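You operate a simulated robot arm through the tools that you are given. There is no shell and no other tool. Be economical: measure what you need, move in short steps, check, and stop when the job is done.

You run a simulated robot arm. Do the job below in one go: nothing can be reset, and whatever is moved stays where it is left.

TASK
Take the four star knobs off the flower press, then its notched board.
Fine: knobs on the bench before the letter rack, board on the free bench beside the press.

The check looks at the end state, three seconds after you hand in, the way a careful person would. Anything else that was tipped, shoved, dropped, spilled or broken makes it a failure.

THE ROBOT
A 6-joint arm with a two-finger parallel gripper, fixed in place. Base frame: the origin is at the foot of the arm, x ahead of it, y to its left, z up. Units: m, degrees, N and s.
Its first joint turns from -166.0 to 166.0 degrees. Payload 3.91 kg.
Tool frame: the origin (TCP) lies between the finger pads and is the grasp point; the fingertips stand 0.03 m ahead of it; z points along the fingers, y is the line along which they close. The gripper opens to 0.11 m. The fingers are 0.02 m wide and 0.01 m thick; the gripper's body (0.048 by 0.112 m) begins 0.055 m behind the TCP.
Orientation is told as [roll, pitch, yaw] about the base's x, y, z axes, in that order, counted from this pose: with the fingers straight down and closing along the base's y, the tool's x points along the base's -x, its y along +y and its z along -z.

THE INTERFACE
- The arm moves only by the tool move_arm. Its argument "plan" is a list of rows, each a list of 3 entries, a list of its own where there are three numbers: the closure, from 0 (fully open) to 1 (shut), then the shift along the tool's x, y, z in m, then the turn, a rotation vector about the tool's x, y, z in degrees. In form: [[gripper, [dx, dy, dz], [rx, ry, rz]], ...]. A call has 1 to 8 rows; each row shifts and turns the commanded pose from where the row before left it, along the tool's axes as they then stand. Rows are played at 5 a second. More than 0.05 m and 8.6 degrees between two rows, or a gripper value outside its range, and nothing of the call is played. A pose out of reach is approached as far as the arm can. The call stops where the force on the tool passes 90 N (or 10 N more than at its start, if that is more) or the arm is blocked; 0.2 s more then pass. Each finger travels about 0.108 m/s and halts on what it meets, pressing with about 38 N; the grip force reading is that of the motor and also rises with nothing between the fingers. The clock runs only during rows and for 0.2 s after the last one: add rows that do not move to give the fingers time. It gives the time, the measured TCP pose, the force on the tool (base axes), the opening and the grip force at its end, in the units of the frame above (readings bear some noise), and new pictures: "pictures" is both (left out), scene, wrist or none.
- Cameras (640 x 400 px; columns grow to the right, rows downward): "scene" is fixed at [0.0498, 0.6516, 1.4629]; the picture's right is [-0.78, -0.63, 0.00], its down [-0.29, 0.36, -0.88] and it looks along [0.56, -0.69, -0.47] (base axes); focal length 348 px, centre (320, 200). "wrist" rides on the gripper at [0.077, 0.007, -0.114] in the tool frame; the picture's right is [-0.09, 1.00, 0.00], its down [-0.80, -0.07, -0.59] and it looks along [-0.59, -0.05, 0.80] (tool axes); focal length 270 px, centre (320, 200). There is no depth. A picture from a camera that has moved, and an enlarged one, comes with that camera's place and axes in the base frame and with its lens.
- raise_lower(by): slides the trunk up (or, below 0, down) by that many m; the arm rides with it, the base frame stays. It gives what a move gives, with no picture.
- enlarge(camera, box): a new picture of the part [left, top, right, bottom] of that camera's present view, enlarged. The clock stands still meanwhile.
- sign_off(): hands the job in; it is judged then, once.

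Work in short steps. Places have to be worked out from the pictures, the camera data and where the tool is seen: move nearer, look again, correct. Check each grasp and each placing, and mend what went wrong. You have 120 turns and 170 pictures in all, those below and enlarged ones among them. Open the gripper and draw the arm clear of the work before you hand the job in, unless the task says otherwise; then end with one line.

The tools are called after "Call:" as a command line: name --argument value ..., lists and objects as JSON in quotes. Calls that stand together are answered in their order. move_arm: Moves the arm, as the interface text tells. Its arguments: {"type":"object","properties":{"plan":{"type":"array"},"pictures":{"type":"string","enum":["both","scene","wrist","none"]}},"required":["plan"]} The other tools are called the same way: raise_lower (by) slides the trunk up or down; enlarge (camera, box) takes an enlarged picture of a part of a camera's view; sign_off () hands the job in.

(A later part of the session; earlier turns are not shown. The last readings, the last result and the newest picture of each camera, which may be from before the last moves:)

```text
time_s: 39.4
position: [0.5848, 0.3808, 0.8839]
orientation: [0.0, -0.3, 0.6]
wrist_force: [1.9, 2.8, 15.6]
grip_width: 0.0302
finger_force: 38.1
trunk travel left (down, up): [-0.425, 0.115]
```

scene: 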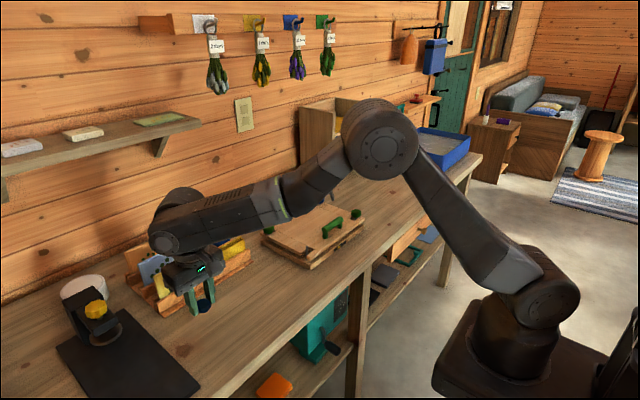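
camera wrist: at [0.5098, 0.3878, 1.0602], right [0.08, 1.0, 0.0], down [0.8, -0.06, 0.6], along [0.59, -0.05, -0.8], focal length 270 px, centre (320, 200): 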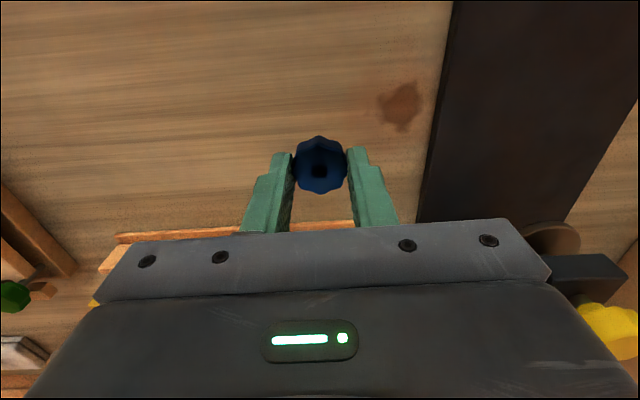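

Contact at TCP about 0.884, so the bench is near z 0.853. I'll relax 2 mm, open, and rise straight up.

Call:
move_arm --plan '[[0.8, [0, 0, -0.002], [0, 0, 0]], [0.55, [0, 0, 0], [0, 0, 0]], [0.55, [0, 0, 0], [0, 0, 0]], [0.55, [0, 0, -0.03], [0, 0, 0]], [0.3, [0, 0, -0.04], [0, 0, 0]], [0.3, [0, 0, -0.04], [0, 0, 0]], [0.3, [0, 0, 0], [0, 0, 0]]]' --pictures "wrist"

Call:
enlarge --camera "scene" --box '[160, 260, 256, 320]'

```text
time_s: 41.0
position: [0.5845, 0.3801, 0.9915]
orientation: [-0.1, 0.0, 0.6]
wrist_force: [-0.6, -0.4, -0.3]
grip_width: 0.077
finger_force: 0.0
trunk travel left (down, up): [-0.425, 0.115]
camera wrist: at [0.5091, 0.3866, 1.1073], right [0.08, 1.0, 0.0], down [0.8, -0.06, 0.6], along [0.59, -0.05, -0.8], focal length 270 px, centre (320, 200)
```

wrist: 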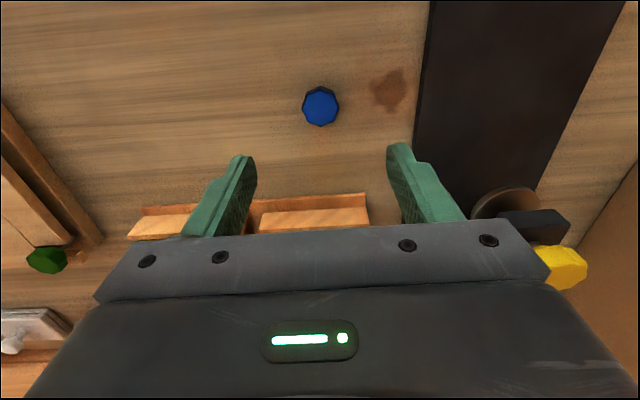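

```text
6.67 times, centred on (208, 290) of scene
camera zoom: at [0.0498, 0.6516, 1.4629], right [-0.78, -0.63, 0.0], down [-0.29, 0.36, -0.88], along [0.56, -0.69, -0.47], focal length 2320 px, centre (1067, -400)
```

zoom: 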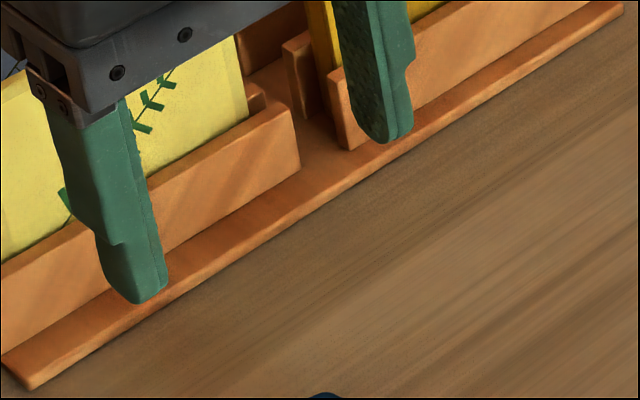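

Blue knob no. 1 stands on the bench in front of the rack. Next is the near green knob, at about (0.564, −0.170). I'll travel there and look for any thread marking.

Call:
move_arm --plan '[[0.3, [0.0015, -0.048, 0], [0, 0, 0]], [0.3, [0.0015, -0.048, 0], [0, 0, 0]], [0.3, [0.0015, -0.048, 0], [0, 0, 0]], [0.3, [0.0015, -0.048, 0], [0, 0, 0]], [0.3, [0.0015, -0.048, 0], [0, 0, 0]], [0.3, [0.0015, -0.048, 0], [0, 0, 0]], [0.3, [0.0015, -0.048, 0], [0, 0, 0]], [0.3, [0.0015, -0.048, 0], [0, 0, 0]]]' --pictures "none"

Call:
move_arm --plan '[[0.3, [0.0015, -0.048, 0], [0, 0, 0]], [0.3, [0.0015, -0.048, 0], [0, 0, 0]], [0.3, [0.0015, -0.048, 0.015], [0, 0, 0]], [0.3, [0.0015, -0.022, 0.015], [0, 0, 0]], [0.3, [0, 0, 0], [0, 0, 0]]]' --pictures "both"

Call:
enlarge --camera "wrist" --box '[240, 90, 400, 190]'

Call:
enlarge --camera "scene" --box '[246, 180, 374, 260]'

```text
time_s: 42.8
position: [0.5787, -0.0062, 0.9921]
orientation: [0.0, -0.1, 0.5]
wrist_force: [0.6, -0.7, -0.5]
grip_width: 0.077
finger_force: 0.1
trunk travel left (down, up): [-0.425, 0.115]
```

```text
refused: row 3 steps farther than a row can; nothing moved
```

```text
4.00 times, centred on (320, 140) of wrist
camera zoom: at [0.5014, 0.0002, 1.1077], right [0.08, 1.0, 0.0], down [0.8, -0.06, 0.6], along [0.59, -0.05, -0.8], focal length 1081 px, centre (320, 440)
```

zoom: 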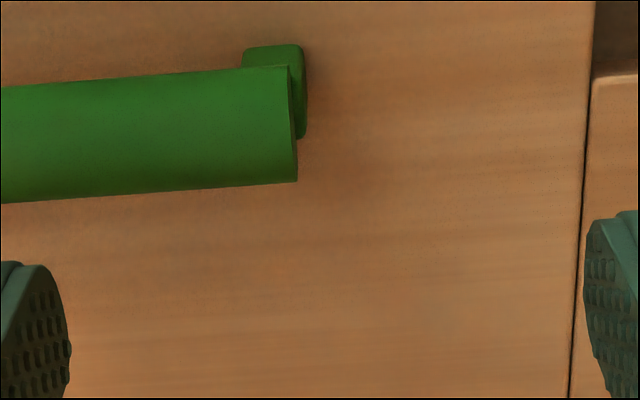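

```text
5.00 times, centred on (310, 220) of scene
camera zoom: at [0.0498, 0.6516, 1.4629], right [-0.78, -0.63, 0.0], down [-0.29, 0.36, -0.88], along [0.56, -0.69, -0.47], focal length 1740 px, centre (370, 100)
```

zoom: 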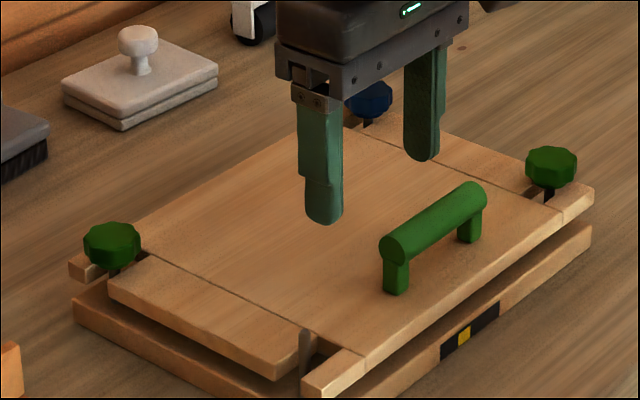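

Continuing to the near green knob.

Call:
move_arm --plan '[[0.3, [0.0035, -0.041, 0], [0, 0, 0]], [0.3, [0.0035, -0.041, 0], [0, 0, 0]], [0.3, [0.0035, -0.041, 0.015], [0, 0, 0]], [0.3, [0.0035, -0.041, 0.015], [0, 0, 0]], [0.3, [0, 0, 0], [0, 0, 0]]]' --pictures "wrist"

Call:
enlarge --camera "wrist" --box '[240, 90, 400, 190]'

```text
time_s: 44.0
position: [0.5674, -0.1681, 0.9628]
orientation: [-0.1, -0.2, 0.6]
wrist_force: [-0.9, -0.4, 0.2]
grip_width: 0.0773
finger_force: 0.0
trunk travel left (down, up): [-0.425, 0.115]
camera wrist: at [0.4902, -0.1625, 1.0779], right [0.08, 1.0, 0.0], down [0.8, -0.06, 0.6], along [0.59, -0.05, -0.8], focal length 270 px, centre (320, 200)
```

wrist: 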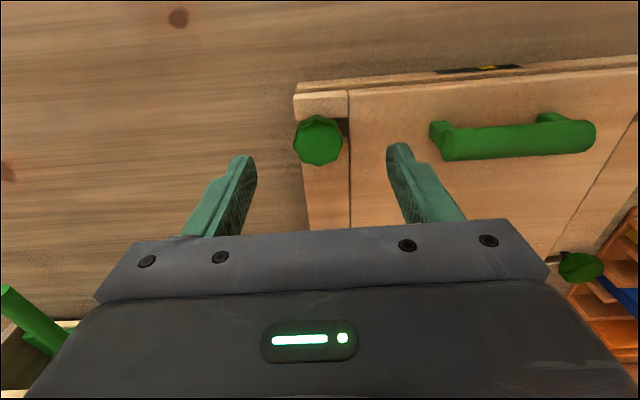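

```text
4.00 times, centred on (320, 140) of wrist
camera zoom: at [0.4902, -0.1625, 1.0779], right [0.08, 1.0, 0.0], down [0.8, -0.06, 0.6], along [0.59, -0.05, -0.8], focal length 1081 px, centre (320, 440)
```

zoom: 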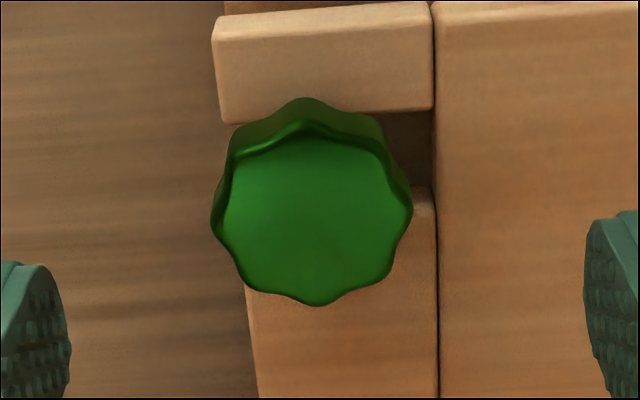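

The green knob is centred (0.567, −0.170). I'll descend, grip, and try a small counter-clockwise turn with no lift, to learn its thread direction.

Call:
move_arm --plan '[[0.3, [0, -0.0015, 0.018], [0, 0, 0]], [0.3, [0, 0, 0.017], [0, 0, 0]], [0.5, [0, 0, 0], [0, 0, 0]], [0.8, [0, 0, 0], [0, 0, 0]], [0.8, [0, 0, 0], [0, 0, 0]]]' --pictures "none"

Call:
enlarge --camera "wrist" --box '[260, 110, 380, 210]'

```text
time_s: 45.2
position: [0.5661, -0.1686, 0.9289]
orientation: [-0.1, -0.1, 0.6]
wrist_force: [-0.7, -1.6, 0.0]
grip_width: 0.03
finger_force: 37.6
trunk travel left (down, up): [-0.425, 0.115]
```

```text
4.00 times, centred on (320, 160) of wrist
camera zoom: at [0.4892, -0.1639, 1.0436], right [0.08, 1.0, 0.0], down [0.8, -0.06, 0.6], along [0.59, -0.05, -0.8], focal length 1081 px, centre (320, 360)
```

zoom: 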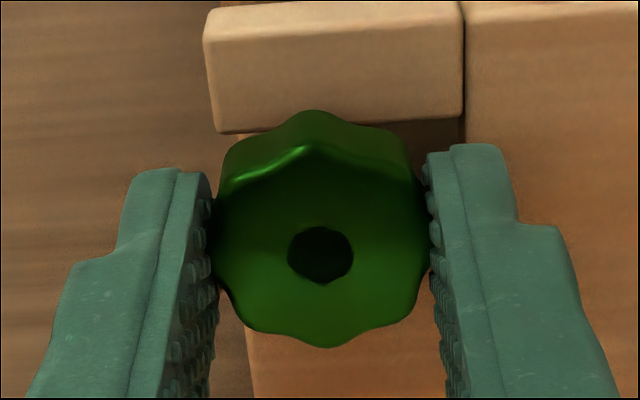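

Gripped at 30 mm. Test turn of 24° counter-clockwise.

Call:
move_arm --plan '[[0.8, [0, 0, 0], [0, 0, -8]], [0.8, [0, 0, 0], [0, 0, -8]], [0.8, [0, 0, 0], [0, 0, -8]], [0.8, [0, 0, 0], [0, 0, 0]], [0.8, [0, 0, 0], [0, 0, 0]]]' --pictures "wrist"

Call:
enlarge --camera "wrist" --box '[260, 110, 380, 210]'

Call:
enlarge --camera "scene" --box '[296, 200, 376, 250]'

```text
time_s: 46.4
position: [0.5653, -0.1696, 0.9295]
orientation: [-0.2, -0.1, 24.6]
wrist_force: [-0.4, -3.2, 0.4]
grip_width: 0.0303
finger_force: 38.4
trunk travel left (down, up): [-0.425, 0.115]
camera wrist: at [0.4934, -0.1958, 1.0438], right [-0.34, 0.94, 0.0], down [0.76, 0.27, 0.6], along [0.56, 0.2, -0.8], focal length 270 px, centre (320, 200)
```

wrist: 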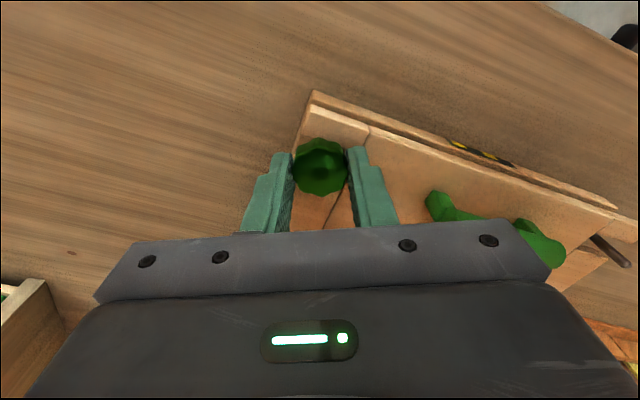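

```text
4.00 times, centred on (320, 160) of wrist
camera zoom: at [0.4934, -0.1958, 1.0438], right [-0.34, 0.94, 0.0], down [0.76, 0.27, 0.6], along [0.56, 0.2, -0.8], focal length 1081 px, centre (320, 360)
```

zoom: 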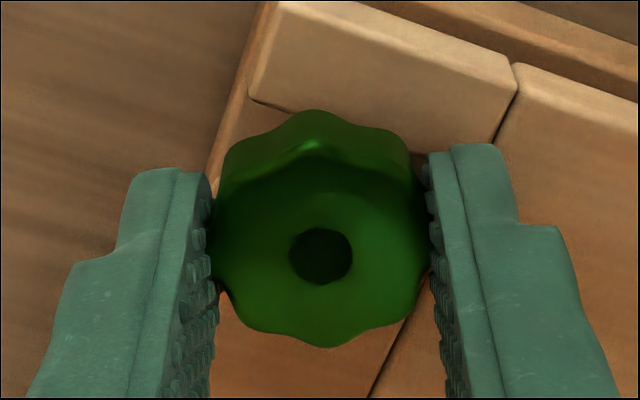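

```text
8.00 times, centred on (336, 225) of scene
camera zoom: at [0.0498, 0.6516, 1.4629], right [-0.78, -0.63, 0.0], down [-0.29, 0.36, -0.88], along [0.56, -0.69, -0.47], focal length 2784 px, centre (192, 0)
```

zoom: 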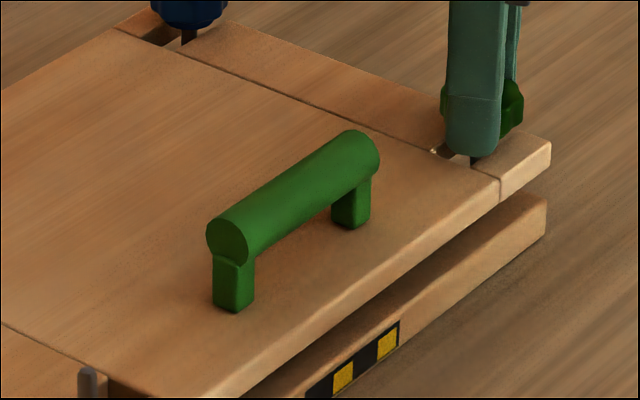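

A second yellow mark has lit, in the same way as for the blue one, which suggests this knob is loosening too. I'll turn 40° more with no lift and check the force.

Call:
move_arm --plan '[[0.8, [0, 0, 0], [0, 0, -8]], [0.8, [0, 0, 0], [0, 0, -8]], [0.8, [0, 0, 0], [0, 0, -8]], [0.8, [0, 0, 0], [0, 0, -8]], [0.8, [0, 0, 0], [0, 0, -8]], [0.8, [0, 0, 0], [0, 0, 0]]]' --pictures "none"

Call:
enlarge --camera "scene" --box '[296, 200, 376, 250]'

```text
time_s: 47.8
position: [0.5645, -0.1686, 0.93]
orientation: [-0.1, 0.1, 64.7]
wrist_force: [-1.3, -4.0, 0.3]
grip_width: 0.0303
finger_force: 37.8
trunk travel left (down, up): [-0.425, 0.115]
```

```text
8.00 times, centred on (336, 225) of scene
camera zoom: at [0.0498, 0.6516, 1.4629], right [-0.78, -0.63, 0.0], down [-0.29, 0.36, -0.88], along [0.56, -0.69, -0.47], focal length 2784 px, centre (192, 0)
```

zoom: 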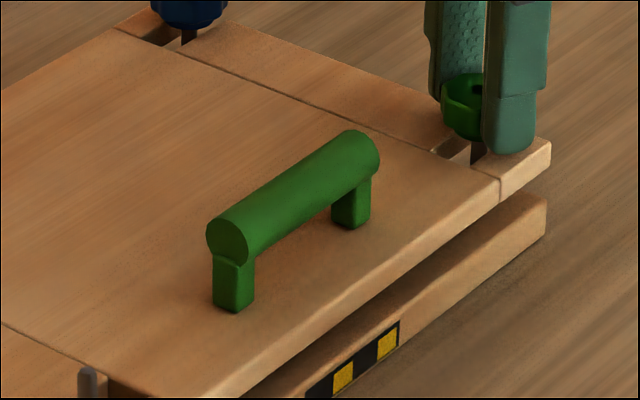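

Call:
move_arm --plan '[[0.8, [0, 0, 0], [0, 0, -8]], [0.8, [0, 0, 0], [0, 0, -8]], [0.8, [0, 0, 0], [0, 0, -8]], [0.8, [0, 0, 0], [0, 0, -8]], [0.8, [0, 0, 0], [0, 0, -8]], [0.8, [0, 0, 0], [0, 0, 0]]]' --pictures "none"

Call:
enlarge --camera "scene" --box '[296, 200, 376, 250]'

```text
time_s: 49.2
position: [0.5647, -0.1702, 0.9302]
orientation: [-0.1, 0.1, 104.8]
wrist_force: [-4.0, -2.6, 1.2]
grip_width: 0.0303
finger_force: 37.9
trunk travel left (down, up): [-0.425, 0.115]
```

```text
8.00 times, centred on (336, 225) of scene
camera zoom: at [0.0498, 0.6516, 1.4629], right [-0.78, -0.63, 0.0], down [-0.29, 0.36, -0.88], along [0.56, -0.69, -0.47], focal length 2784 px, centre (192, 0)
```

zoom: 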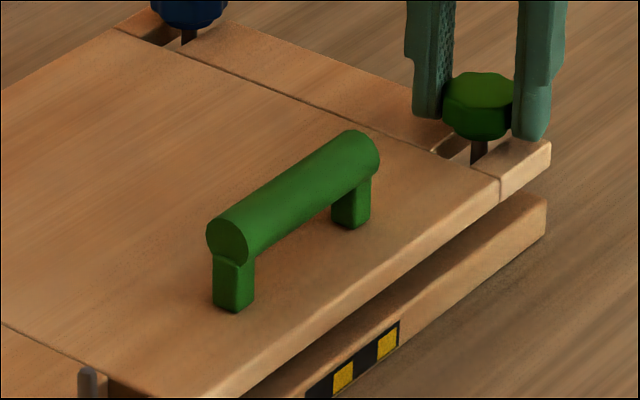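

Call:
move_arm --plan '[[0.8, [0, 0, -0.0005], [0, 0, -8]], [0.8, [0, 0, -0.0005], [0, 0, -8]], [0.8, [0, 0, -0.0002], [0, 0, -8]], [0.8, [0, 0, -0.0002], [0, 0, -8]], [0.8, [0, 0, -0.0002], [0, 0, -8]], [0.8, [0, 0, 0], [0, 0, 0]]]' --pictures "none"

Call:
enlarge --camera "scene" --box '[296, 200, 376, 250]'

```text
time_s: 50.6
position: [0.5647, -0.1692, 0.9317]
orientation: [-0.1, 0.0, 144.7]
wrist_force: [-8.1, -2.9, -2.3]
grip_width: 0.0303
finger_force: 38.0
trunk travel left (down, up): [-0.425, 0.115]
```

```text
8.00 times, centred on (336, 225) of scene
camera zoom: at [0.0498, 0.6516, 1.4629], right [-0.78, -0.63, 0.0], down [-0.29, 0.36, -0.88], along [0.56, -0.69, -0.47], focal length 2784 px, centre (192, 0)
```

zoom: 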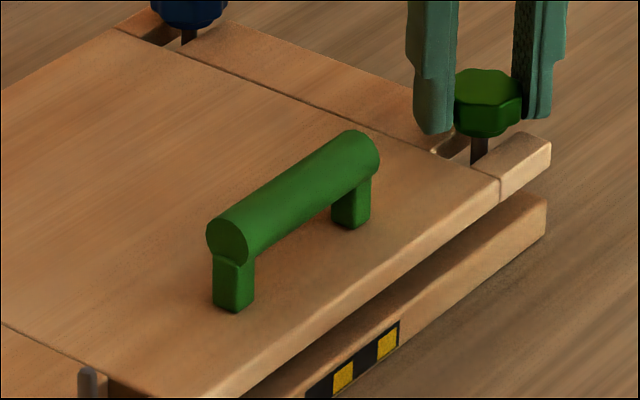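

The stem is more exposed and the knob is rising, so all knobs are right-handed. I'll open, rise, unwind by 230°, and regrip.

Call:
move_arm --plan '[[0.3, [0, 0, 0], [0, 0, 0]], [0.3, [0, 0, 0], [0, 0, 0]], [0.3, [0, 0, -0.03], [0, 0, 0]], [0.3, [0, 0, 0], [0, 0, 8.5]], [0.3, [0, 0, 0], [0, 0, 8.5]], [0.3, [0, 0, 0], [0, 0, 8.5]], [0.3, [0, 0, 0], [0, 0, 8.5]], [0.3, [0, 0, 0], [0, 0, 8.5]]]' --pictures "none"

Call:
move_arm --plan '[[0.3, [0, 0, 0], [0, 0, 8.5]], [0.3, [0, 0, 0], [0, 0, 8.5]], [0.3, [0, 0, 0], [0, 0, 8.5]], [0.3, [0, 0, 0], [0, 0, 8.5]], [0.3, [0, 0, 0], [0, 0, 8.5]], [0.3, [0, 0, 0], [0, 0, 8.5]], [0.3, [0, 0, 0], [0, 0, 8.5]], [0.3, [0, 0, 0], [0, 0, 8.5]]]' --pictures "none"

Call:
move_arm --plan '[[0.3, [0, 0, 0], [0, 0, 8.5]], [0.3, [0, 0, 0], [0, 0, 8.5]], [0.3, [0, 0, 0], [0, 0, 8.5]], [0.3, [0, 0, 0], [0, 0, 8.5]], [0.3, [0, 0, 0], [0, 0, 8.5]], [0.3, [0, 0, 0], [0, 0, 8.5]], [0.3, [0, 0, 0], [0, 0, 8.5]], [0.3, [0, 0, 0], [0, 0, 8.5]]]' --pictures "none"

Call:
move_arm --plan '[[0.3, [0, 0, 0], [0, 0, 8.5]], [0.3, [0, 0, 0], [0, 0, 8.5]], [0.3, [0, 0, 0], [0, 0, 8.5]], [0.3, [0, 0, 0], [0, 0, 8.5]], [0.3, [0, 0, 0], [0, 0, 8.5]], [0.3, [0, 0, 0], [0, 0, 8.5]], [0.3, [0, 0, 0], [0, 0, 8.5]], [0.3, [0, 0, 0], [0, 0, 0]]]' --pictures "wrist"

```text
time_s: 52.4
position: [0.5651, -0.1702, 0.9612]
orientation: [-0.1, 0.1, 101.9]
wrist_force: [0.0, 0.6, -0.6]
grip_width: 0.0771
finger_force: 0.1
trunk travel left (down, up): [-0.425, 0.115]
```

```text
time_s: 54.2
position: [0.566, -0.1694, 0.9607]
orientation: [-0.1, 0.0, 34.0]
wrist_force: [-0.1, -0.2, 0.2]
grip_width: 0.077
finger_force: 0.1
trunk travel left (down, up): [-0.425, 0.115]
```

```text
time_s: 56.0
position: [0.5656, -0.1684, 0.9624]
orientation: [0.0, -0.1, -34.1]
wrist_force: [-0.1, -0.8, 0.3]
grip_width: 0.077
finger_force: 0.1
trunk travel left (down, up): [-0.425, 0.115]
```

```text
time_s: 57.8
position: [0.5659, -0.169, 0.9614]
orientation: [0.0, -0.1, -93.5]
wrist_force: [0.0, -0.7, -0.4]
grip_width: 0.0769
finger_force: 0.0
trunk travel left (down, up): [-0.425, 0.115]
camera wrist: at [0.5781, -0.0929, 1.0757], right [0.99, -0.15, 0.0], down [-0.12, -0.79, 0.6], along [-0.09, -0.59, -0.8], focal length 270 px, centre (320, 200)
```

wrist: 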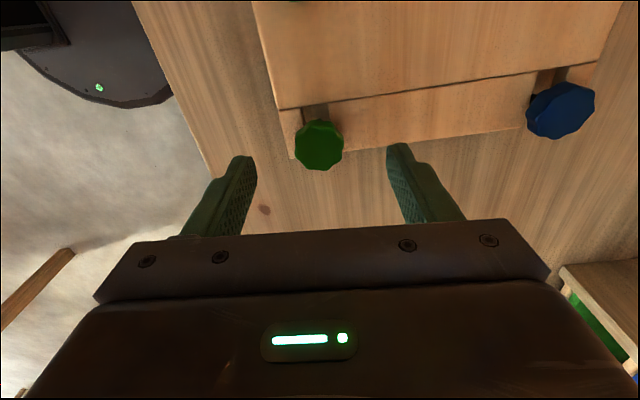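

Centred. Regrip and turn.

Call:
move_arm --plan '[[0.3, [0, 0, 0.028], [0, 0, 0]], [0.5, [0, 0, 0], [0, 0, 0]], [0.8, [0, 0, 0], [0, 0, 0]], [0.8, [0, 0, 0], [0, 0, 0]], [0.8, [0, 0, -0.0002], [0, 0, -8.5]], [0.8, [0, 0, -0.0002], [0, 0, -8.5]], [0.8, [0, 0, -0.0002], [0, 0, -8.5]], [0.8, [0, 0, -0.0002], [0, 0, -8.5]]]' --pictures "none"

Call:
move_arm --plan '[[0.8, [0, 0, -0.0002], [0, 0, -8.5]], [0.8, [0, 0, -0.0002], [0, 0, -8.5]], [0.8, [0, 0, -0.0002], [0, 0, -8.5]], [0.8, [0, 0, -0.0002], [0, 0, -8.5]], [0.8, [0, 0, -0.0002], [0, 0, -8.5]], [0.8, [0, 0, -0.0002], [0, 0, -8.5]], [0.8, [0, 0, -0.0002], [0, 0, -8.5]], [0.8, [0, 0, -0.0002], [0, 0, -8.5]]]' --pictures "none"

```text
time_s: 59.6
position: [0.5658, -0.1694, 0.9344]
orientation: [-0.1, -0.2, -59.3]
wrist_force: [-7.7, 1.1, -1.0]
grip_width: 0.0292
finger_force: 38.1
trunk travel left (down, up): [-0.425, 0.115]
```

```text
time_s: 61.4
position: [0.5664, -0.1696, 0.9353]
orientation: [-0.1, -0.1, 8.8]
wrist_force: [0.6, -4.2, -1.9]
grip_width: 0.0282
finger_force: 38.2
trunk travel left (down, up): [-0.425, 0.115]
```

Call:
move_arm --plan '[[0.8, [0, 0, -0.0002], [0, 0, -8.5]], [0.8, [0, 0, -0.0002], [0, 0, -8.5]], [0.8, [0, 0, -0.0002], [0, 0, -8.5]], [0.8, [0, 0, -0.0002], [0, 0, -8.5]], [0.8, [0, 0, -0.0002], [0, 0, -8.5]], [0.8, [0, 0, -0.0002], [0, 0, -8.5]], [0.8, [0, 0, -0.0002], [0, 0, -8.5]], [0.8, [0, 0, -0.0002], [0, 0, -8.5]]]' --pictures "none"

Call:
enlarge --camera "scene" --box '[296, 200, 376, 250]'

```text
time_s: 63.2
position: [0.5651, -0.1692, 0.9361]
orientation: [0.0, 0.1, 76.7]
wrist_force: [-2.0, 0.4, -8.2]
grip_width: 0.0283
finger_force: 37.6
trunk travel left (down, up): [-0.425, 0.115]
```

```text
8.00 times, centred on (336, 225) of scene
camera zoom: at [0.0498, 0.6516, 1.4629], right [-0.78, -0.63, 0.0], down [-0.29, 0.36, -0.88], along [0.56, -0.69, -0.47], focal length 2784 px, centre (192, 0)
```

zoom: 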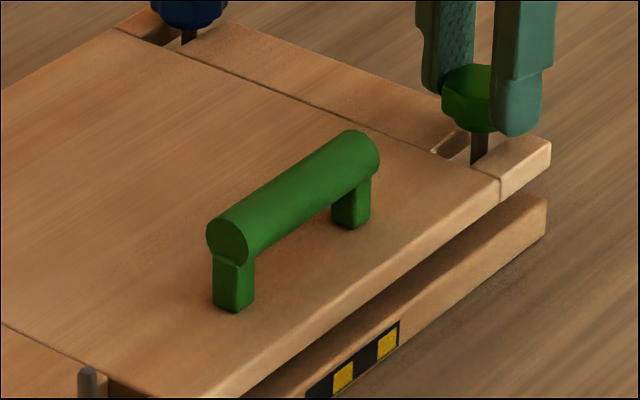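

Still engaged. I'll turn another 60° with less lift.

Call:
move_arm --plan '[[0.8, [0, 0, 0], [0, 0, -8.5]], [0.8, [0, 0, 0], [0, 0, -8.5]], [0.8, [0, 0, 0], [0, 0, -8.5]], [0.8, [0, 0, -0.0001], [0, 0, -8.5]], [0.8, [0, 0, -0.0001], [0, 0, -8.5]], [0.8, [0, 0, -0.0002], [0, 0, -8.5]], [0.8, [0, 0, -0.0002], [0, 0, -8.5]], [0.8, [0, 0, 0], [0, 0, 0]]]' --pictures "none"

Call:
enlarge --camera "scene" --box '[296, 200, 376, 250]'

```text
time_s: 65.0
position: [0.5655, -0.1698, 0.9372]
orientation: [0.0, 0.1, 136.3]
wrist_force: [-4.0, 0.2, 1.5]
grip_width: 0.0283
finger_force: 38.2
trunk travel left (down, up): [-0.425, 0.115]
```

```text
8.00 times, centred on (336, 225) of scene
camera zoom: at [0.0498, 0.6516, 1.4629], right [-0.78, -0.63, 0.0], down [-0.29, 0.36, -0.88], along [0.56, -0.69, -0.47], focal length 2784 px, centre (192, 0)
```

zoom: 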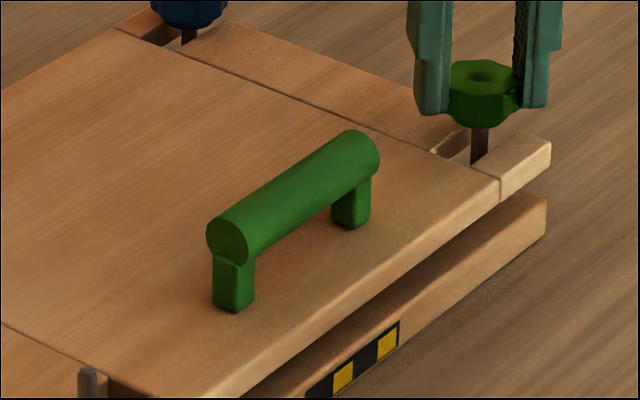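

Turned about 375° in all. I'll turn one more row and test with a 3 mm lift.

Call:
move_arm --plan '[[0.8, [0, 0, 0], [0, 0, -8]], [0.8, [0, 0, -0.0015], [0, 0, 0]], [0.8, [0, 0, -0.0015], [0, 0, 0]], [0.8, [0, 0, 0], [0, 0, 0]]]' --pictures "none"

```text
time_s: 66.0
position: [0.5653, -0.1695, 0.9399]
orientation: [0.1, 0.1, 144.2]
wrist_force: [-2.8, -0.8, -1.2]
grip_width: 0.0282
finger_force: 38.4
trunk travel left (down, up): [-0.425, 0.115]
```

Free. Lift clear and square the wrist.

Call:
move_arm --plan '[[0.8, [0, 0, -0.04], [0, 0, 0]], [0.8, [0, 0, -0.025], [0, 0, 8.6]], [0.8, [0, 0, 0], [0, 0, 8.6]], [0.8, [0, 0, 0], [0, 0, 8.6]], [0.8, [0, 0, 0], [0, 0, 8.6]], [0.8, [0, 0, 0], [0, 0, 8.6]], [0.8, [0, 0, 0], [0, 0, 8.6]], [0.8, [0, 0, 0], [0, 0, 8.6]]]' --pictures "none"

Call:
move_arm --plan '[[0.8, [0, 0, 0], [0, 0, 8.6]], [0.8, [0, 0, 0], [0, 0, 8.6]], [0.8, [0, 0, 0], [0, 0, 8.6]], [0.8, [0, 0, 0], [0, 0, 8.6]], [0.8, [0, 0, 0], [0, 0, 8.6]], [0.8, [0, 0, 0], [0, 0, 8.6]], [0.8, [0, 0, 0], [0, 0, 8.6]], [0.8, [0, 0, 0], [0, 0, 8.6]]]' --pictures "none"

Call:
move_arm --plan '[[0.8, [0, 0, 0], [0, 0, 8.6]], [0.8, [0, 0, 0], [0, 0, 6.6]], [0.8, [0, 0, 0], [0, 0, 0]]]' --pictures "both"

```text
time_s: 67.8
position: [0.5656, -0.1682, 1.0052]
orientation: [-0.1, 0.2, 83.7]
wrist_force: [0.1, 0.0, -0.5]
grip_width: 0.0285
finger_force: 37.2
trunk travel left (down, up): [-0.425, 0.115]
```

```text
time_s: 69.6
position: [0.5653, -0.1683, 1.0066]
orientation: [-0.2, -0.1, 14.9]
wrist_force: [0.8, -0.6, 0.2]
grip_width: 0.0285
finger_force: 37.8
trunk travel left (down, up): [-0.425, 0.115]
```

```text
time_s: 70.4
position: [0.5663, -0.1692, 1.0049]
orientation: [-0.1, -0.1, -0.1]
wrist_force: [0.1, -0.5, -0.5]
grip_width: 0.0284
finger_force: 37.7
trunk travel left (down, up): [-0.425, 0.115]
camera wrist: at [0.4898, -0.1622, 1.1201], right [0.09, 1.0, 0.0], down [0.8, -0.07, 0.6], along [0.59, -0.06, -0.8], focal length 270 px, centre (320, 200)
```

scene: 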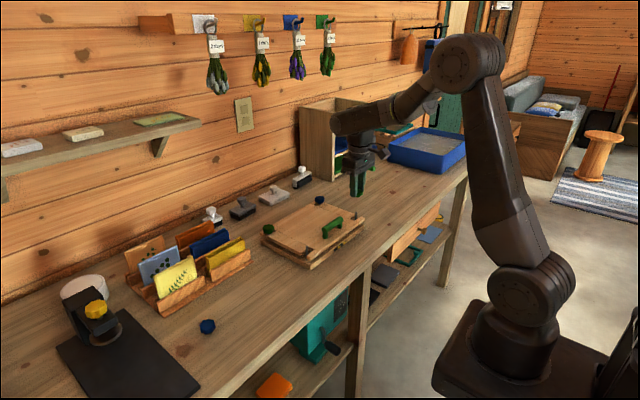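
wrist: 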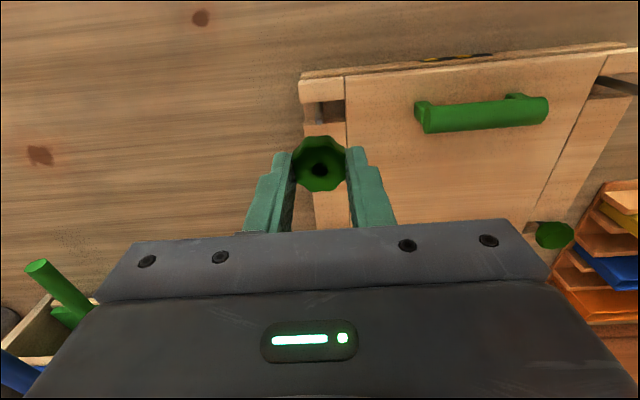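

Carrying the green knob to (0.585, 0.32).

Call:
move_arm --plan '[[0.8, [-0.0019, 0.0489, 0], [0, 0, 0]], [0.8, [-0.0019, 0.0489, 0], [0, 0, 0]], [0.8, [-0.0019, 0.0489, 0], [0, 0, 0]], [0.8, [-0.0019, 0.0489, 0], [0, 0, 0]], [0.8, [-0.0019, 0.0489, 0], [0, 0, 0]], [0.8, [-0.0019, 0.0489, 0], [0, 0, 0]], [0.8, [-0.0019, 0.0489, 0], [0, 0, 0]], [0.8, [-0.0019, 0.0489, 0], [0, 0, 0]]]' --pictures "none"

Call:
move_arm --plan '[[0.8, [-0.0019, 0.0489, 0], [0, 0, 0]], [0.8, [-0.0019, 0.0489, 0], [0, 0, 0]], [0.8, [0, 0, 0.04], [0, 0, 0]], [0.8, [0, 0, 0.04], [0, 0, 0]], [0.8, [0, 0, 0.02], [0, 0, 0]], [0.8, [0, 0, 0], [0, 0, 0]]]' --pictures "wrist"

```text
time_s: 72.2
position: [0.5808, 0.2227, 1.0052]
orientation: [0.0, -0.2, 0.0]
wrist_force: [-0.1, -0.5, -0.6]
grip_width: 0.0278
finger_force: 38.4
trunk travel left (down, up): [-0.425, 0.115]
```

```text
time_s: 73.6
position: [0.5858, 0.3206, 0.9043]
orientation: [-0.1, -0.1, -0.1]
wrist_force: [-0.9, 0.0, -0.2]
grip_width: 0.0283
finger_force: 37.9
trunk travel left (down, up): [-0.425, 0.115]
camera wrist: at [0.5093, 0.3268, 1.0186], right [0.09, 1.0, 0.0], down [0.8, -0.07, 0.6], along [0.59, -0.05, -0.8], focal length 270 px, centre (320, 200)
```

wrist: 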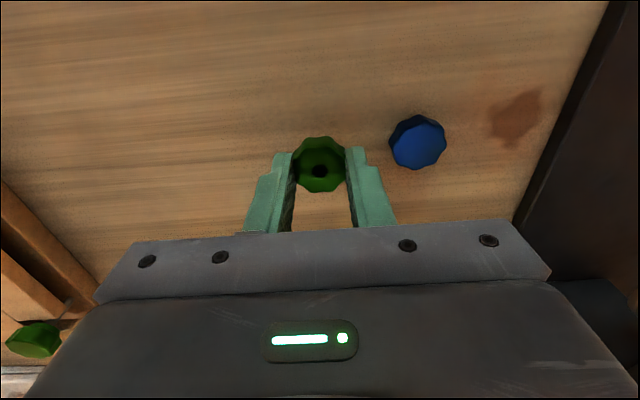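

Call:
move_arm --plan '[[0.8, [0, 0, 0.012], [0, 0, 0]], [0.8, [0, 0, 0.005], [0, 0, 0]], [0.8, [0, 0, 0.002], [0, 0, 0]], [0.8, [0, 0, 0], [0, 0, 0]]]' --pictures "none"

```text
time_s: 74.6
position: [0.5849, 0.3195, 0.8845]
orientation: [-0.2, -0.1, -0.2]
wrist_force: [-1.1, -0.7, -0.6]
grip_width: 0.0284
finger_force: 37.2
trunk travel left (down, up): [-0.425, 0.115]
```

Not touching yet. Two millimetres more.

Call:
move_arm --plan '[[0.8, [0, 0, 0.0015], [0, 0, 0]], [0.8, [0, 0, 0.001], [0, 0, 0]], [0.8, [0, 0, 0], [0, 0, 0]]]' --pictures "none"

```text
time_s: 75.4
position: [0.5855, 0.3193, 0.8845]
orientation: [0.0, -0.2, -0.1]
wrist_force: [2.5, 0.2, 13.1]
grip_width: 0.0282
finger_force: 37.8
trunk travel left (down, up): [-0.425, 0.115]
```

Contact. Release with a small opening because the blue knob is close by, then rise and go to the far green knob at about (0.714, 0.072).

Call:
move_arm --plan '[[0.8, [0, 0, -0.002], [0, 0, 0]], [0.58, [0, 0, 0], [0, 0, 0]], [0.58, [0, 0, 0], [0, 0, 0]], [0.58, [0, 0, -0.03], [0, 0, 0]], [0.3, [0, 0, -0.04], [0, 0, 0]], [0.3, [0, 0, -0.045], [0, 0, 0]], [0.3, [0, 0, 0], [0, 0, 0]]]' --pictures "wrist"

```text
time_s: 77.0
position: [0.5863, 0.3185, 1.0008]
orientation: [-0.2, -0.1, -0.1]
wrist_force: [0.8, 0.7, -1.0]
grip_width: 0.0771
finger_force: 0.2
trunk travel left (down, up): [-0.425, 0.115]
camera wrist: at [0.5093, 0.3266, 1.1154], right [0.09, 1.0, 0.0], down [0.8, -0.07, 0.6], along [0.59, -0.05, -0.8], focal length 270 px, centre (320, 200)
```

wrist: 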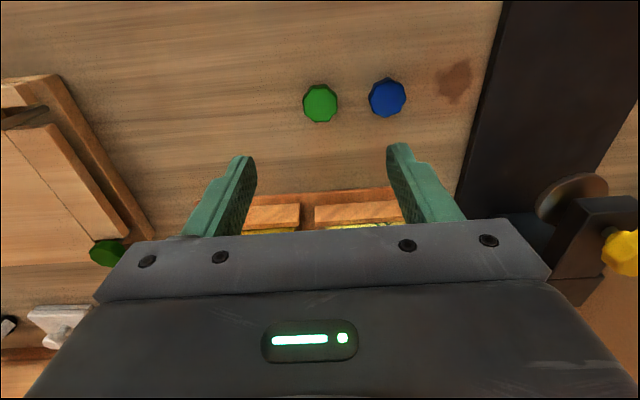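

Both knobs stand upright. Moving to above the far green knob.

Call:
move_arm --plan '[[0.3, [0, -0.041, -0.005], [0, 0, 0]], [0.3, [0, -0.041, -0.005], [0, 0, 0]], [0.3, [0, -0.041, -0.005], [0, 0, 0]], [0.3, [0, -0.041, -0.005], [0, 0, 0]], [0.3, [0, -0.041, 0], [0, 0, 0]], [0.3, [0, -0.041, 0], [0, 0, 0]]]' --pictures "none"

Call:
move_arm --plan '[[0.3, [-0.042, 0, 0], [0, 0, 0]], [0.3, [-0.043, 0, 0.015], [0, 0, 0]], [0.3, [-0.042, 0, 0.025], [0, 0, 0]], [0.3, [0, 0, 0.02], [0, 0, 0]], [0.3, [0, 0, 0], [0, 0, 0]]]' --pictures "both"

Call:
enlarge --camera "wrist" --box '[240, 90, 400, 190]'

```text
time_s: 78.4
position: [0.5848, 0.0745, 1.0203]
orientation: [0.0, 0.0, -0.2]
wrist_force: [0.3, 0.1, 0.0]
grip_width: 0.077
finger_force: 0.0
trunk travel left (down, up): [-0.425, 0.115]
```

```text
time_s: 79.6
position: [0.7114, 0.0754, 0.9602]
orientation: [0.0, -0.1, -0.1]
wrist_force: [0.4, 0.2, -0.1]
grip_width: 0.0771
finger_force: 0.0
trunk travel left (down, up): [-0.425, 0.115]
camera wrist: at [0.6357, 0.0807, 1.0753], right [0.09, 1.0, 0.0], down [0.8, -0.07, 0.6], along [0.59, -0.05, -0.8], focal length 270 px, centre (320, 200)
```

scene: 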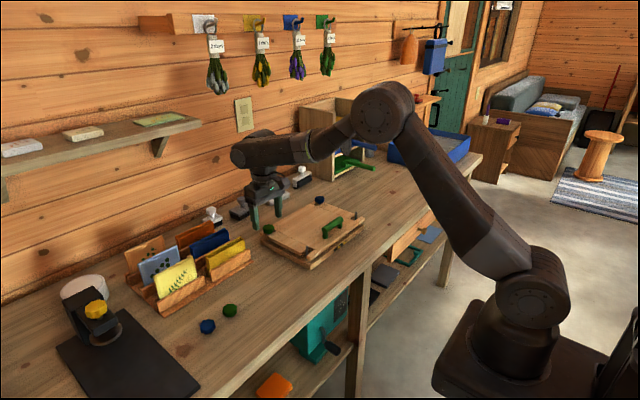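
wrist: 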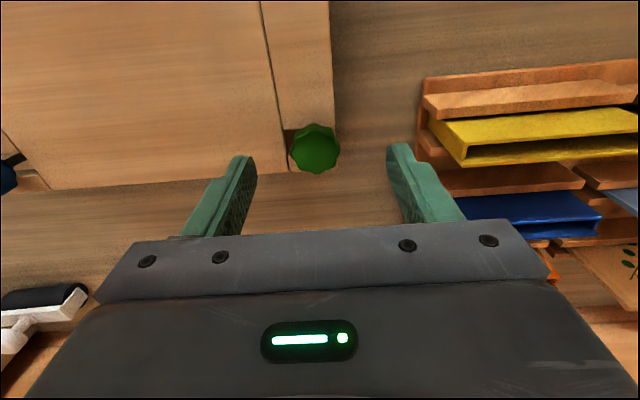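

```text
4.00 times, centred on (320, 140) of wrist
camera zoom: at [0.6357, 0.0807, 1.0753], right [0.09, 1.0, 0.0], down [0.8, -0.07, 0.6], along [0.59, -0.05, -0.8], focal length 1081 px, centre (320, 440)
```

zoom: 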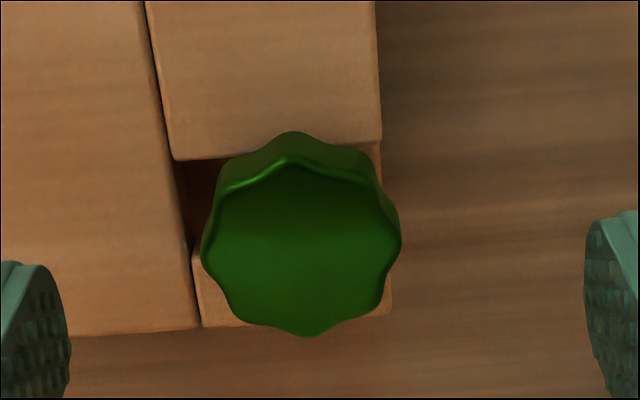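

Knob at about (0.7165, 0.071). Correct, descend, grip, and turn counter-clockwise.

Call:
move_arm --plan '[[0.3, [-0.005, -0.0045, 0.015], [0, 0, 0]], [0.3, [0, 0, 0.0165], [0, 0, 0]], [0.5, [0, 0, 0], [0, 0, 0]], [0.8, [0, 0, 0], [0, 0, 0]], [0.8, [0, 0, 0], [0, 0, 0]]]' --pictures "none"

Call:
enlarge --camera "wrist" --box '[260, 110, 380, 210]'

```text
time_s: 80.8
position: [0.7179, 0.0701, 0.9289]
orientation: [-0.1, -0.1, -0.1]
wrist_force: [-0.8, 1.5, 0.1]
grip_width: 0.03
finger_force: 38.1
trunk travel left (down, up): [-0.425, 0.115]
```

```text
4.00 times, centred on (320, 160) of wrist
camera zoom: at [0.6406, 0.077, 1.0441], right [0.09, 1.0, 0.0], down [0.8, -0.07, 0.6], along [0.59, -0.05, -0.8], focal length 1081 px, centre (320, 360)
```

zoom: 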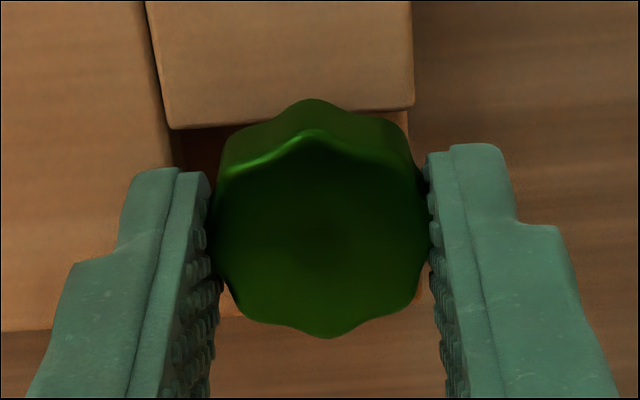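

Well gripped. I'll turn 68° with a small lift per row and check the forces.

Call:
move_arm --plan '[[0.8, [0, 0, 0], [0, 0, -8.5]], [0.8, [0, 0, 0], [0, 0, -8.5]], [0.8, [0, 0, -0.0001], [0, 0, -8.5]], [0.8, [0, 0, -0.0001], [0, 0, -8.5]], [0.8, [0, 0, -0.0002], [0, 0, -8.5]], [0.8, [0, 0, -0.0002], [0, 0, -8.5]], [0.8, [0, 0, -0.0002], [0, 0, -8.5]], [0.8, [0, 0, -0.0002], [0, 0, -8.5]]]' --pictures "none"

Call:
enlarge --camera "scene" --box '[246, 180, 374, 260]'

```text
time_s: 82.6
position: [0.717, 0.0723, 0.9301]
orientation: [-0.1, 0.1, 68.1]
wrist_force: [-8.7, 23.0, -0.8]
grip_width: 0.0301
finger_force: 38.2
trunk travel left (down, up): [-0.425, 0.115]
```

```text
5.00 times, centred on (310, 220) of scene
camera zoom: at [0.0498, 0.6516, 1.4629], right [-0.78, -0.63, 0.0], down [-0.29, 0.36, -0.88], along [0.56, -0.69, -0.47], focal length 1740 px, centre (370, 100)
```

zoom: 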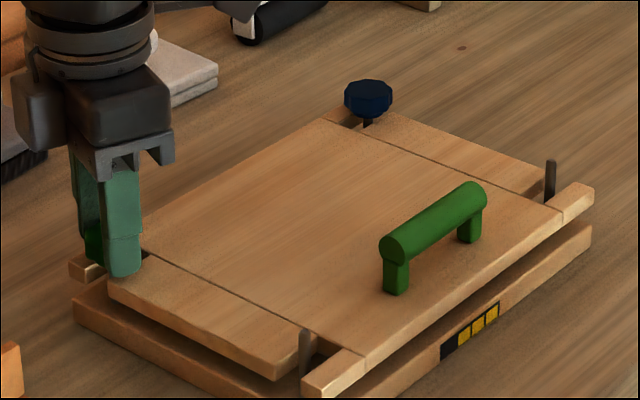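

Thread fine, but there is a side force of 23 N along +y. I'll shift about 1.7 mm that way and continue.

Call:
move_arm --plan '[[0.8, [-0.0015, 0.0012, -0.0002], [0, 0, -8.5]], [0.8, [0, 0, -0.0002], [0, 0, -8.5]], [0.8, [0, 0, -0.0002], [0, 0, -8.5]], [0.8, [0, 0, -0.0002], [0, 0, -8.5]], [0.8, [0, 0, -0.0002], [0, 0, -8.5]], [0.8, [0, 0, -0.0002], [0, 0, -8.5]]]' --pictures "none"

```text
time_s: 84.0
position: [0.7151, 0.0713, 0.9315]
orientation: [0.2, 0.2, 119.0]
wrist_force: [-22.1, 12.1, -6.6]
grip_width: 0.0303
finger_force: 38.5
trunk travel left (down, up): [-0.425, 0.115]
```

Call:
move_arm --plan '[[0.8, [-0.0016, 0.0008, 0], [0, 0, -8.5]], [0.8, [0, 0, -0.0001], [0, 0, -8.5]], [0.8, [0, 0, -0.0001], [0, 0, -8.5]], [0.8, [0, 0, -0.0001], [0, 0, -8.5]], [0.8, [0, 0, -0.0002], [0, 0, -8.5]], [0.8, [0, 0, -0.0002], [0, 0, -8.5]], [0.8, [0, 0, 0], [0, 0, 0]]]' --pictures "none"

```text
time_s: 85.6
position: [0.7142, 0.0715, 0.9325]
orientation: [0.1, 0.0, 169.9]
wrist_force: [-17.9, -6.9, -6.9]
grip_width: 0.0303
finger_force: 38.1
trunk travel left (down, up): [-0.425, 0.115]
```

Near the wrist limit. I'll open, rise, unwind about 195°, and recentre.

Call:
move_arm --plan '[[0.3, [0, 0, 0], [0, 0, 0]], [0.3, [0, 0, 0], [0, 0, 0]], [0.3, [0, 0, -0.03], [0, 0, 0]], [0.3, [0, 0, 0], [0, 0, 8.5]], [0.3, [0, 0, 0], [0, 0, 8.5]], [0.3, [0, 0, 0], [0, 0, 8.5]], [0.3, [0, 0, 0], [0, 0, 8.5]], [0.3, [0, 0, 0], [0, 0, 8.5]]]' --pictures "none"

Call:
move_arm --plan '[[0.3, [0, 0, 0], [0, 0, 8.5]], [0.3, [0, 0, 0], [0, 0, 8.5]], [0.3, [0, 0, 0], [0, 0, 8.5]], [0.3, [0, 0, 0], [0, 0, 8.5]], [0.3, [0, 0, 0], [0, 0, 8.5]], [0.3, [0, 0, 0], [0, 0, 8.5]], [0.3, [0, 0, 0], [0, 0, 8.5]], [0.3, [0, 0, 0], [0, 0, 8.5]]]' --pictures "none"

Call:
move_arm --plan '[[0.3, [0, 0, 0], [0, 0, 8.5]], [0.3, [0, 0, 0], [0, 0, 8.5]], [0.3, [0, 0, 0], [0, 0, 8.5]], [0.3, [0, 0, 0], [0, 0, 8.5]], [0.3, [0, 0, 0], [0, 0, 8.5]], [0.3, [0, 0, 0], [0, 0, 8.5]], [0.3, [0, 0, 0], [0, 0, 8.5]], [0.3, [0, 0, 0], [0, 0, 8.5]]]' --pictures "none"

Call:
move_arm --plan '[[0.3, [0, 0, 0], [0, 0, 8.5]], [0.3, [0, 0, 0], [0, 0, 8.5]], [0.3, [0, 0, 0], [0, 0, 0]]]' --pictures "wrist"

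Call:
enlarge --camera "wrist" --box '[240, 90, 400, 190]'

```text
time_s: 87.4
position: [0.7147, 0.0723, 0.9614]
orientation: [0.0, 0.1, 127.2]
wrist_force: [0.6, 0.6, 0.1]
grip_width: 0.0771
finger_force: 0.0
trunk travel left (down, up): [-0.425, 0.115]
```

```text
time_s: 89.2
position: [0.715, 0.0717, 0.9625]
orientation: [-0.1, 0.1, 59.3]
wrist_force: [0.5, 0.3, -1.1]
grip_width: 0.077
finger_force: 0.1
trunk travel left (down, up): [-0.425, 0.115]
```

```text
time_s: 91.0
position: [0.7142, 0.0717, 0.9625]
orientation: [-0.1, -0.1, -8.6]
wrist_force: [0.4, 0.8, -0.8]
grip_width: 0.0769
finger_force: 0.1
trunk travel left (down, up): [-0.425, 0.115]
```

```text
time_s: 91.8
position: [0.7142, 0.073, 0.9625]
orientation: [-0.1, -0.1, -25.7]
wrist_force: [0.4, 1.1, -0.4]
grip_width: 0.077
finger_force: 0.0
trunk travel left (down, up): [-0.425, 0.115]
camera wrist: at [0.6496, 0.1114, 1.077], right [0.51, 0.86, 0.0], down [0.69, -0.41, 0.6], along [0.51, -0.31, -0.8], focal length 270 px, centre (320, 200)
```

wrist: 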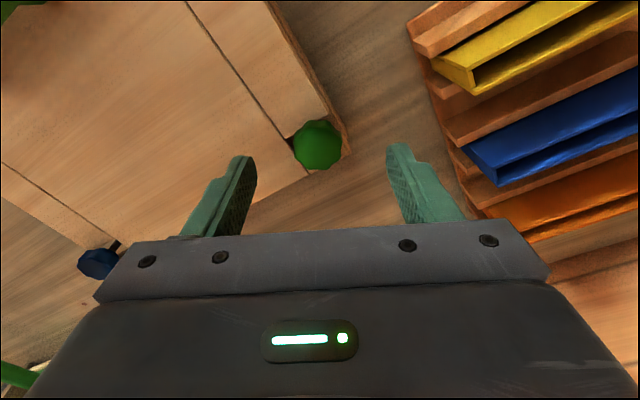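

```text
4.00 times, centred on (320, 140) of wrist
camera zoom: at [0.6496, 0.1114, 1.077], right [0.51, 0.86, 0.0], down [0.69, -0.41, 0.6], along [0.51, -0.31, -0.8], focal length 1081 px, centre (320, 440)
```

zoom: 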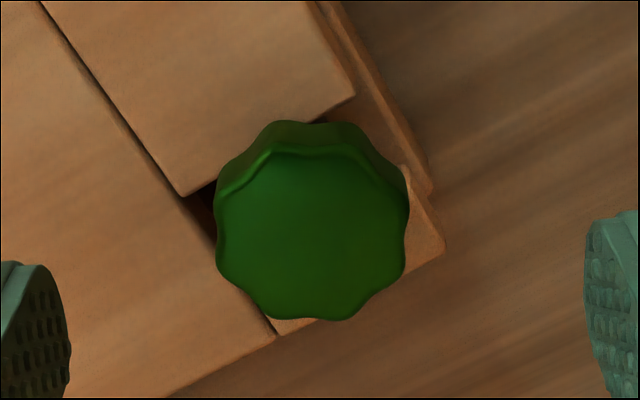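

Knob centre at about (0.7158, 0.070). Correct slightly, regrip and turn.

Call:
move_arm --plan '[[0.3, [-0.0016, -0.001, 0.0145], [0, 0, 0]], [0.3, [0, 0, 0.0145], [0, 0, 0]], [0.5, [0, 0, 0], [0, 0, 0]], [0.8, [0, 0, 0], [0, 0, 0]], [0.8, [0, 0, 0], [0, 0, 0]], [0.8, [0, 0, -0.0001], [0, 0, -8.5]], [0.8, [0, 0, -0.0001], [0, 0, -8.5]], [0.8, [0, 0, -0.0002], [0, 0, -8.5]]]' --pictures "none"

Call:
move_arm --plan '[[0.8, [0, 0, -0.0002], [0, 0, -8.5]], [0.8, [0, 0, -0.0002], [0, 0, -8.5]], [0.8, [0, 0, -0.0002], [0, 0, -8.5]], [0.8, [0, 0, -0.0001], [0, 0, -8.5]], [0.8, [0, 0, -0.0002], [0, 0, -8.5]], [0.8, [0, 0, -0.0002], [0, 0, -8.5]], [0.8, [0, 0, -0.0001], [0, 0, -8.5]]]' --pictures "none"

```text
time_s: 93.6
position: [0.7165, 0.0695, 0.9333]
orientation: [-0.1, 0.0, 0.0]
wrist_force: [-1.6, -0.7, -0.8]
grip_width: 0.029
finger_force: 38.0
trunk travel left (down, up): [-0.425, 0.115]
```

```text
time_s: 95.2
position: [0.7158, 0.0719, 0.9341]
orientation: [-0.1, 0.2, 59.6]
wrist_force: [-6.1, 2.9, -4.3]
grip_width: 0.0285
finger_force: 37.6
trunk travel left (down, up): [-0.425, 0.115]
```

Forces are small. Continuing.

Call:
move_arm --plan '[[0.8, [0, 0, -0.0001], [0, 0, -8.5]], [0.8, [0, 0, -0.0001], [0, 0, -8.5]], [0.8, [0, 0, -0.0002], [0, 0, -8.5]], [0.8, [0, 0, -0.0001], [0, 0, -8.5]], [0.8, [0, 0, -0.0002], [0, 0, -8.5]], [0.8, [0, 0, -0.0001], [0, 0, -8.5]], [0.8, [0, 0, -0.0002], [0, 0, -8.5]]]' --pictures "none"

Call:
move_arm --plan '[[0.8, [0, 0, -0.0001], [0, 0, -8.5]], [0.8, [0, 0, -0.0001], [0, 0, -8.5]], [0.8, [0, 0, -0.0002], [0, 0, -8.5]], [0.8, [0, 0, -0.0002], [0, 0, -8.5]], [0.8, [0, 0, -0.0002], [0, 0, -8.5]], [0.8, [0, 0, -0.0002], [0, 0, -8.5]], [0.8, [0, 0, 0], [0, 0, 0]]]' --pictures "none"

Call:
enlarge --camera "scene" --box '[246, 180, 374, 260]'

```text
time_s: 96.8
position: [0.7148, 0.0704, 0.9362]
orientation: [0.1, 0.1, 119.0]
wrist_force: [-13.5, 5.0, -9.9]
grip_width: 0.0286
finger_force: 37.8
trunk travel left (down, up): [-0.425, 0.115]
```

```text
time_s: 98.4
position: [0.7156, 0.0702, 0.9382]
orientation: [0.1, 0.3, 170.0]
wrist_force: [-7.0, 2.0, 1.6]
grip_width: 0.0281
finger_force: 37.8
trunk travel left (down, up): [-0.425, 0.115]
```

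```text
5.00 times, centred on (310, 220) of scene
camera zoom: at [0.0498, 0.6516, 1.4629], right [-0.78, -0.63, 0.0], down [-0.29, 0.36, -0.88], along [0.56, -0.69, -0.47], focal length 1740 px, centre (370, 100)
```

zoom: 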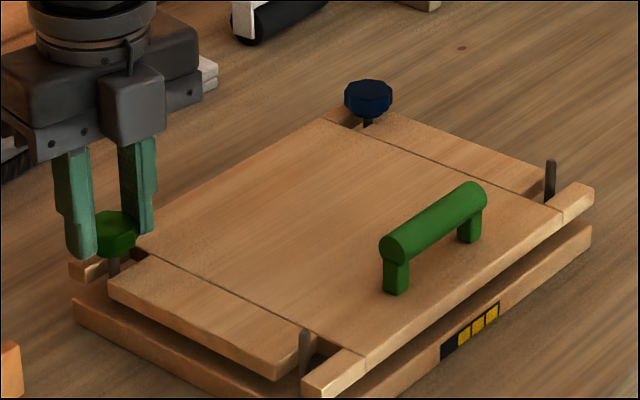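

Turned about 365°, and the force has flipped upward. Lift test of 3 mm.

Call:
move_arm --plan '[[0.8, [0, 0, -0.0015], [0, 0, -3]], [0.8, [0, 0, -0.0015], [0, 0, 0]], [0.8, [0, 0, 0], [0, 0, 0]]]' --pictures "none"

```text
time_s: 99.2
position: [0.7157, 0.0703, 0.9391]
orientation: [0.1, 0.1, 173.0]
wrist_force: [-4.8, 1.0, -1.4]
grip_width: 0.0283
finger_force: 37.9
trunk travel left (down, up): [-0.425, 0.115]
```

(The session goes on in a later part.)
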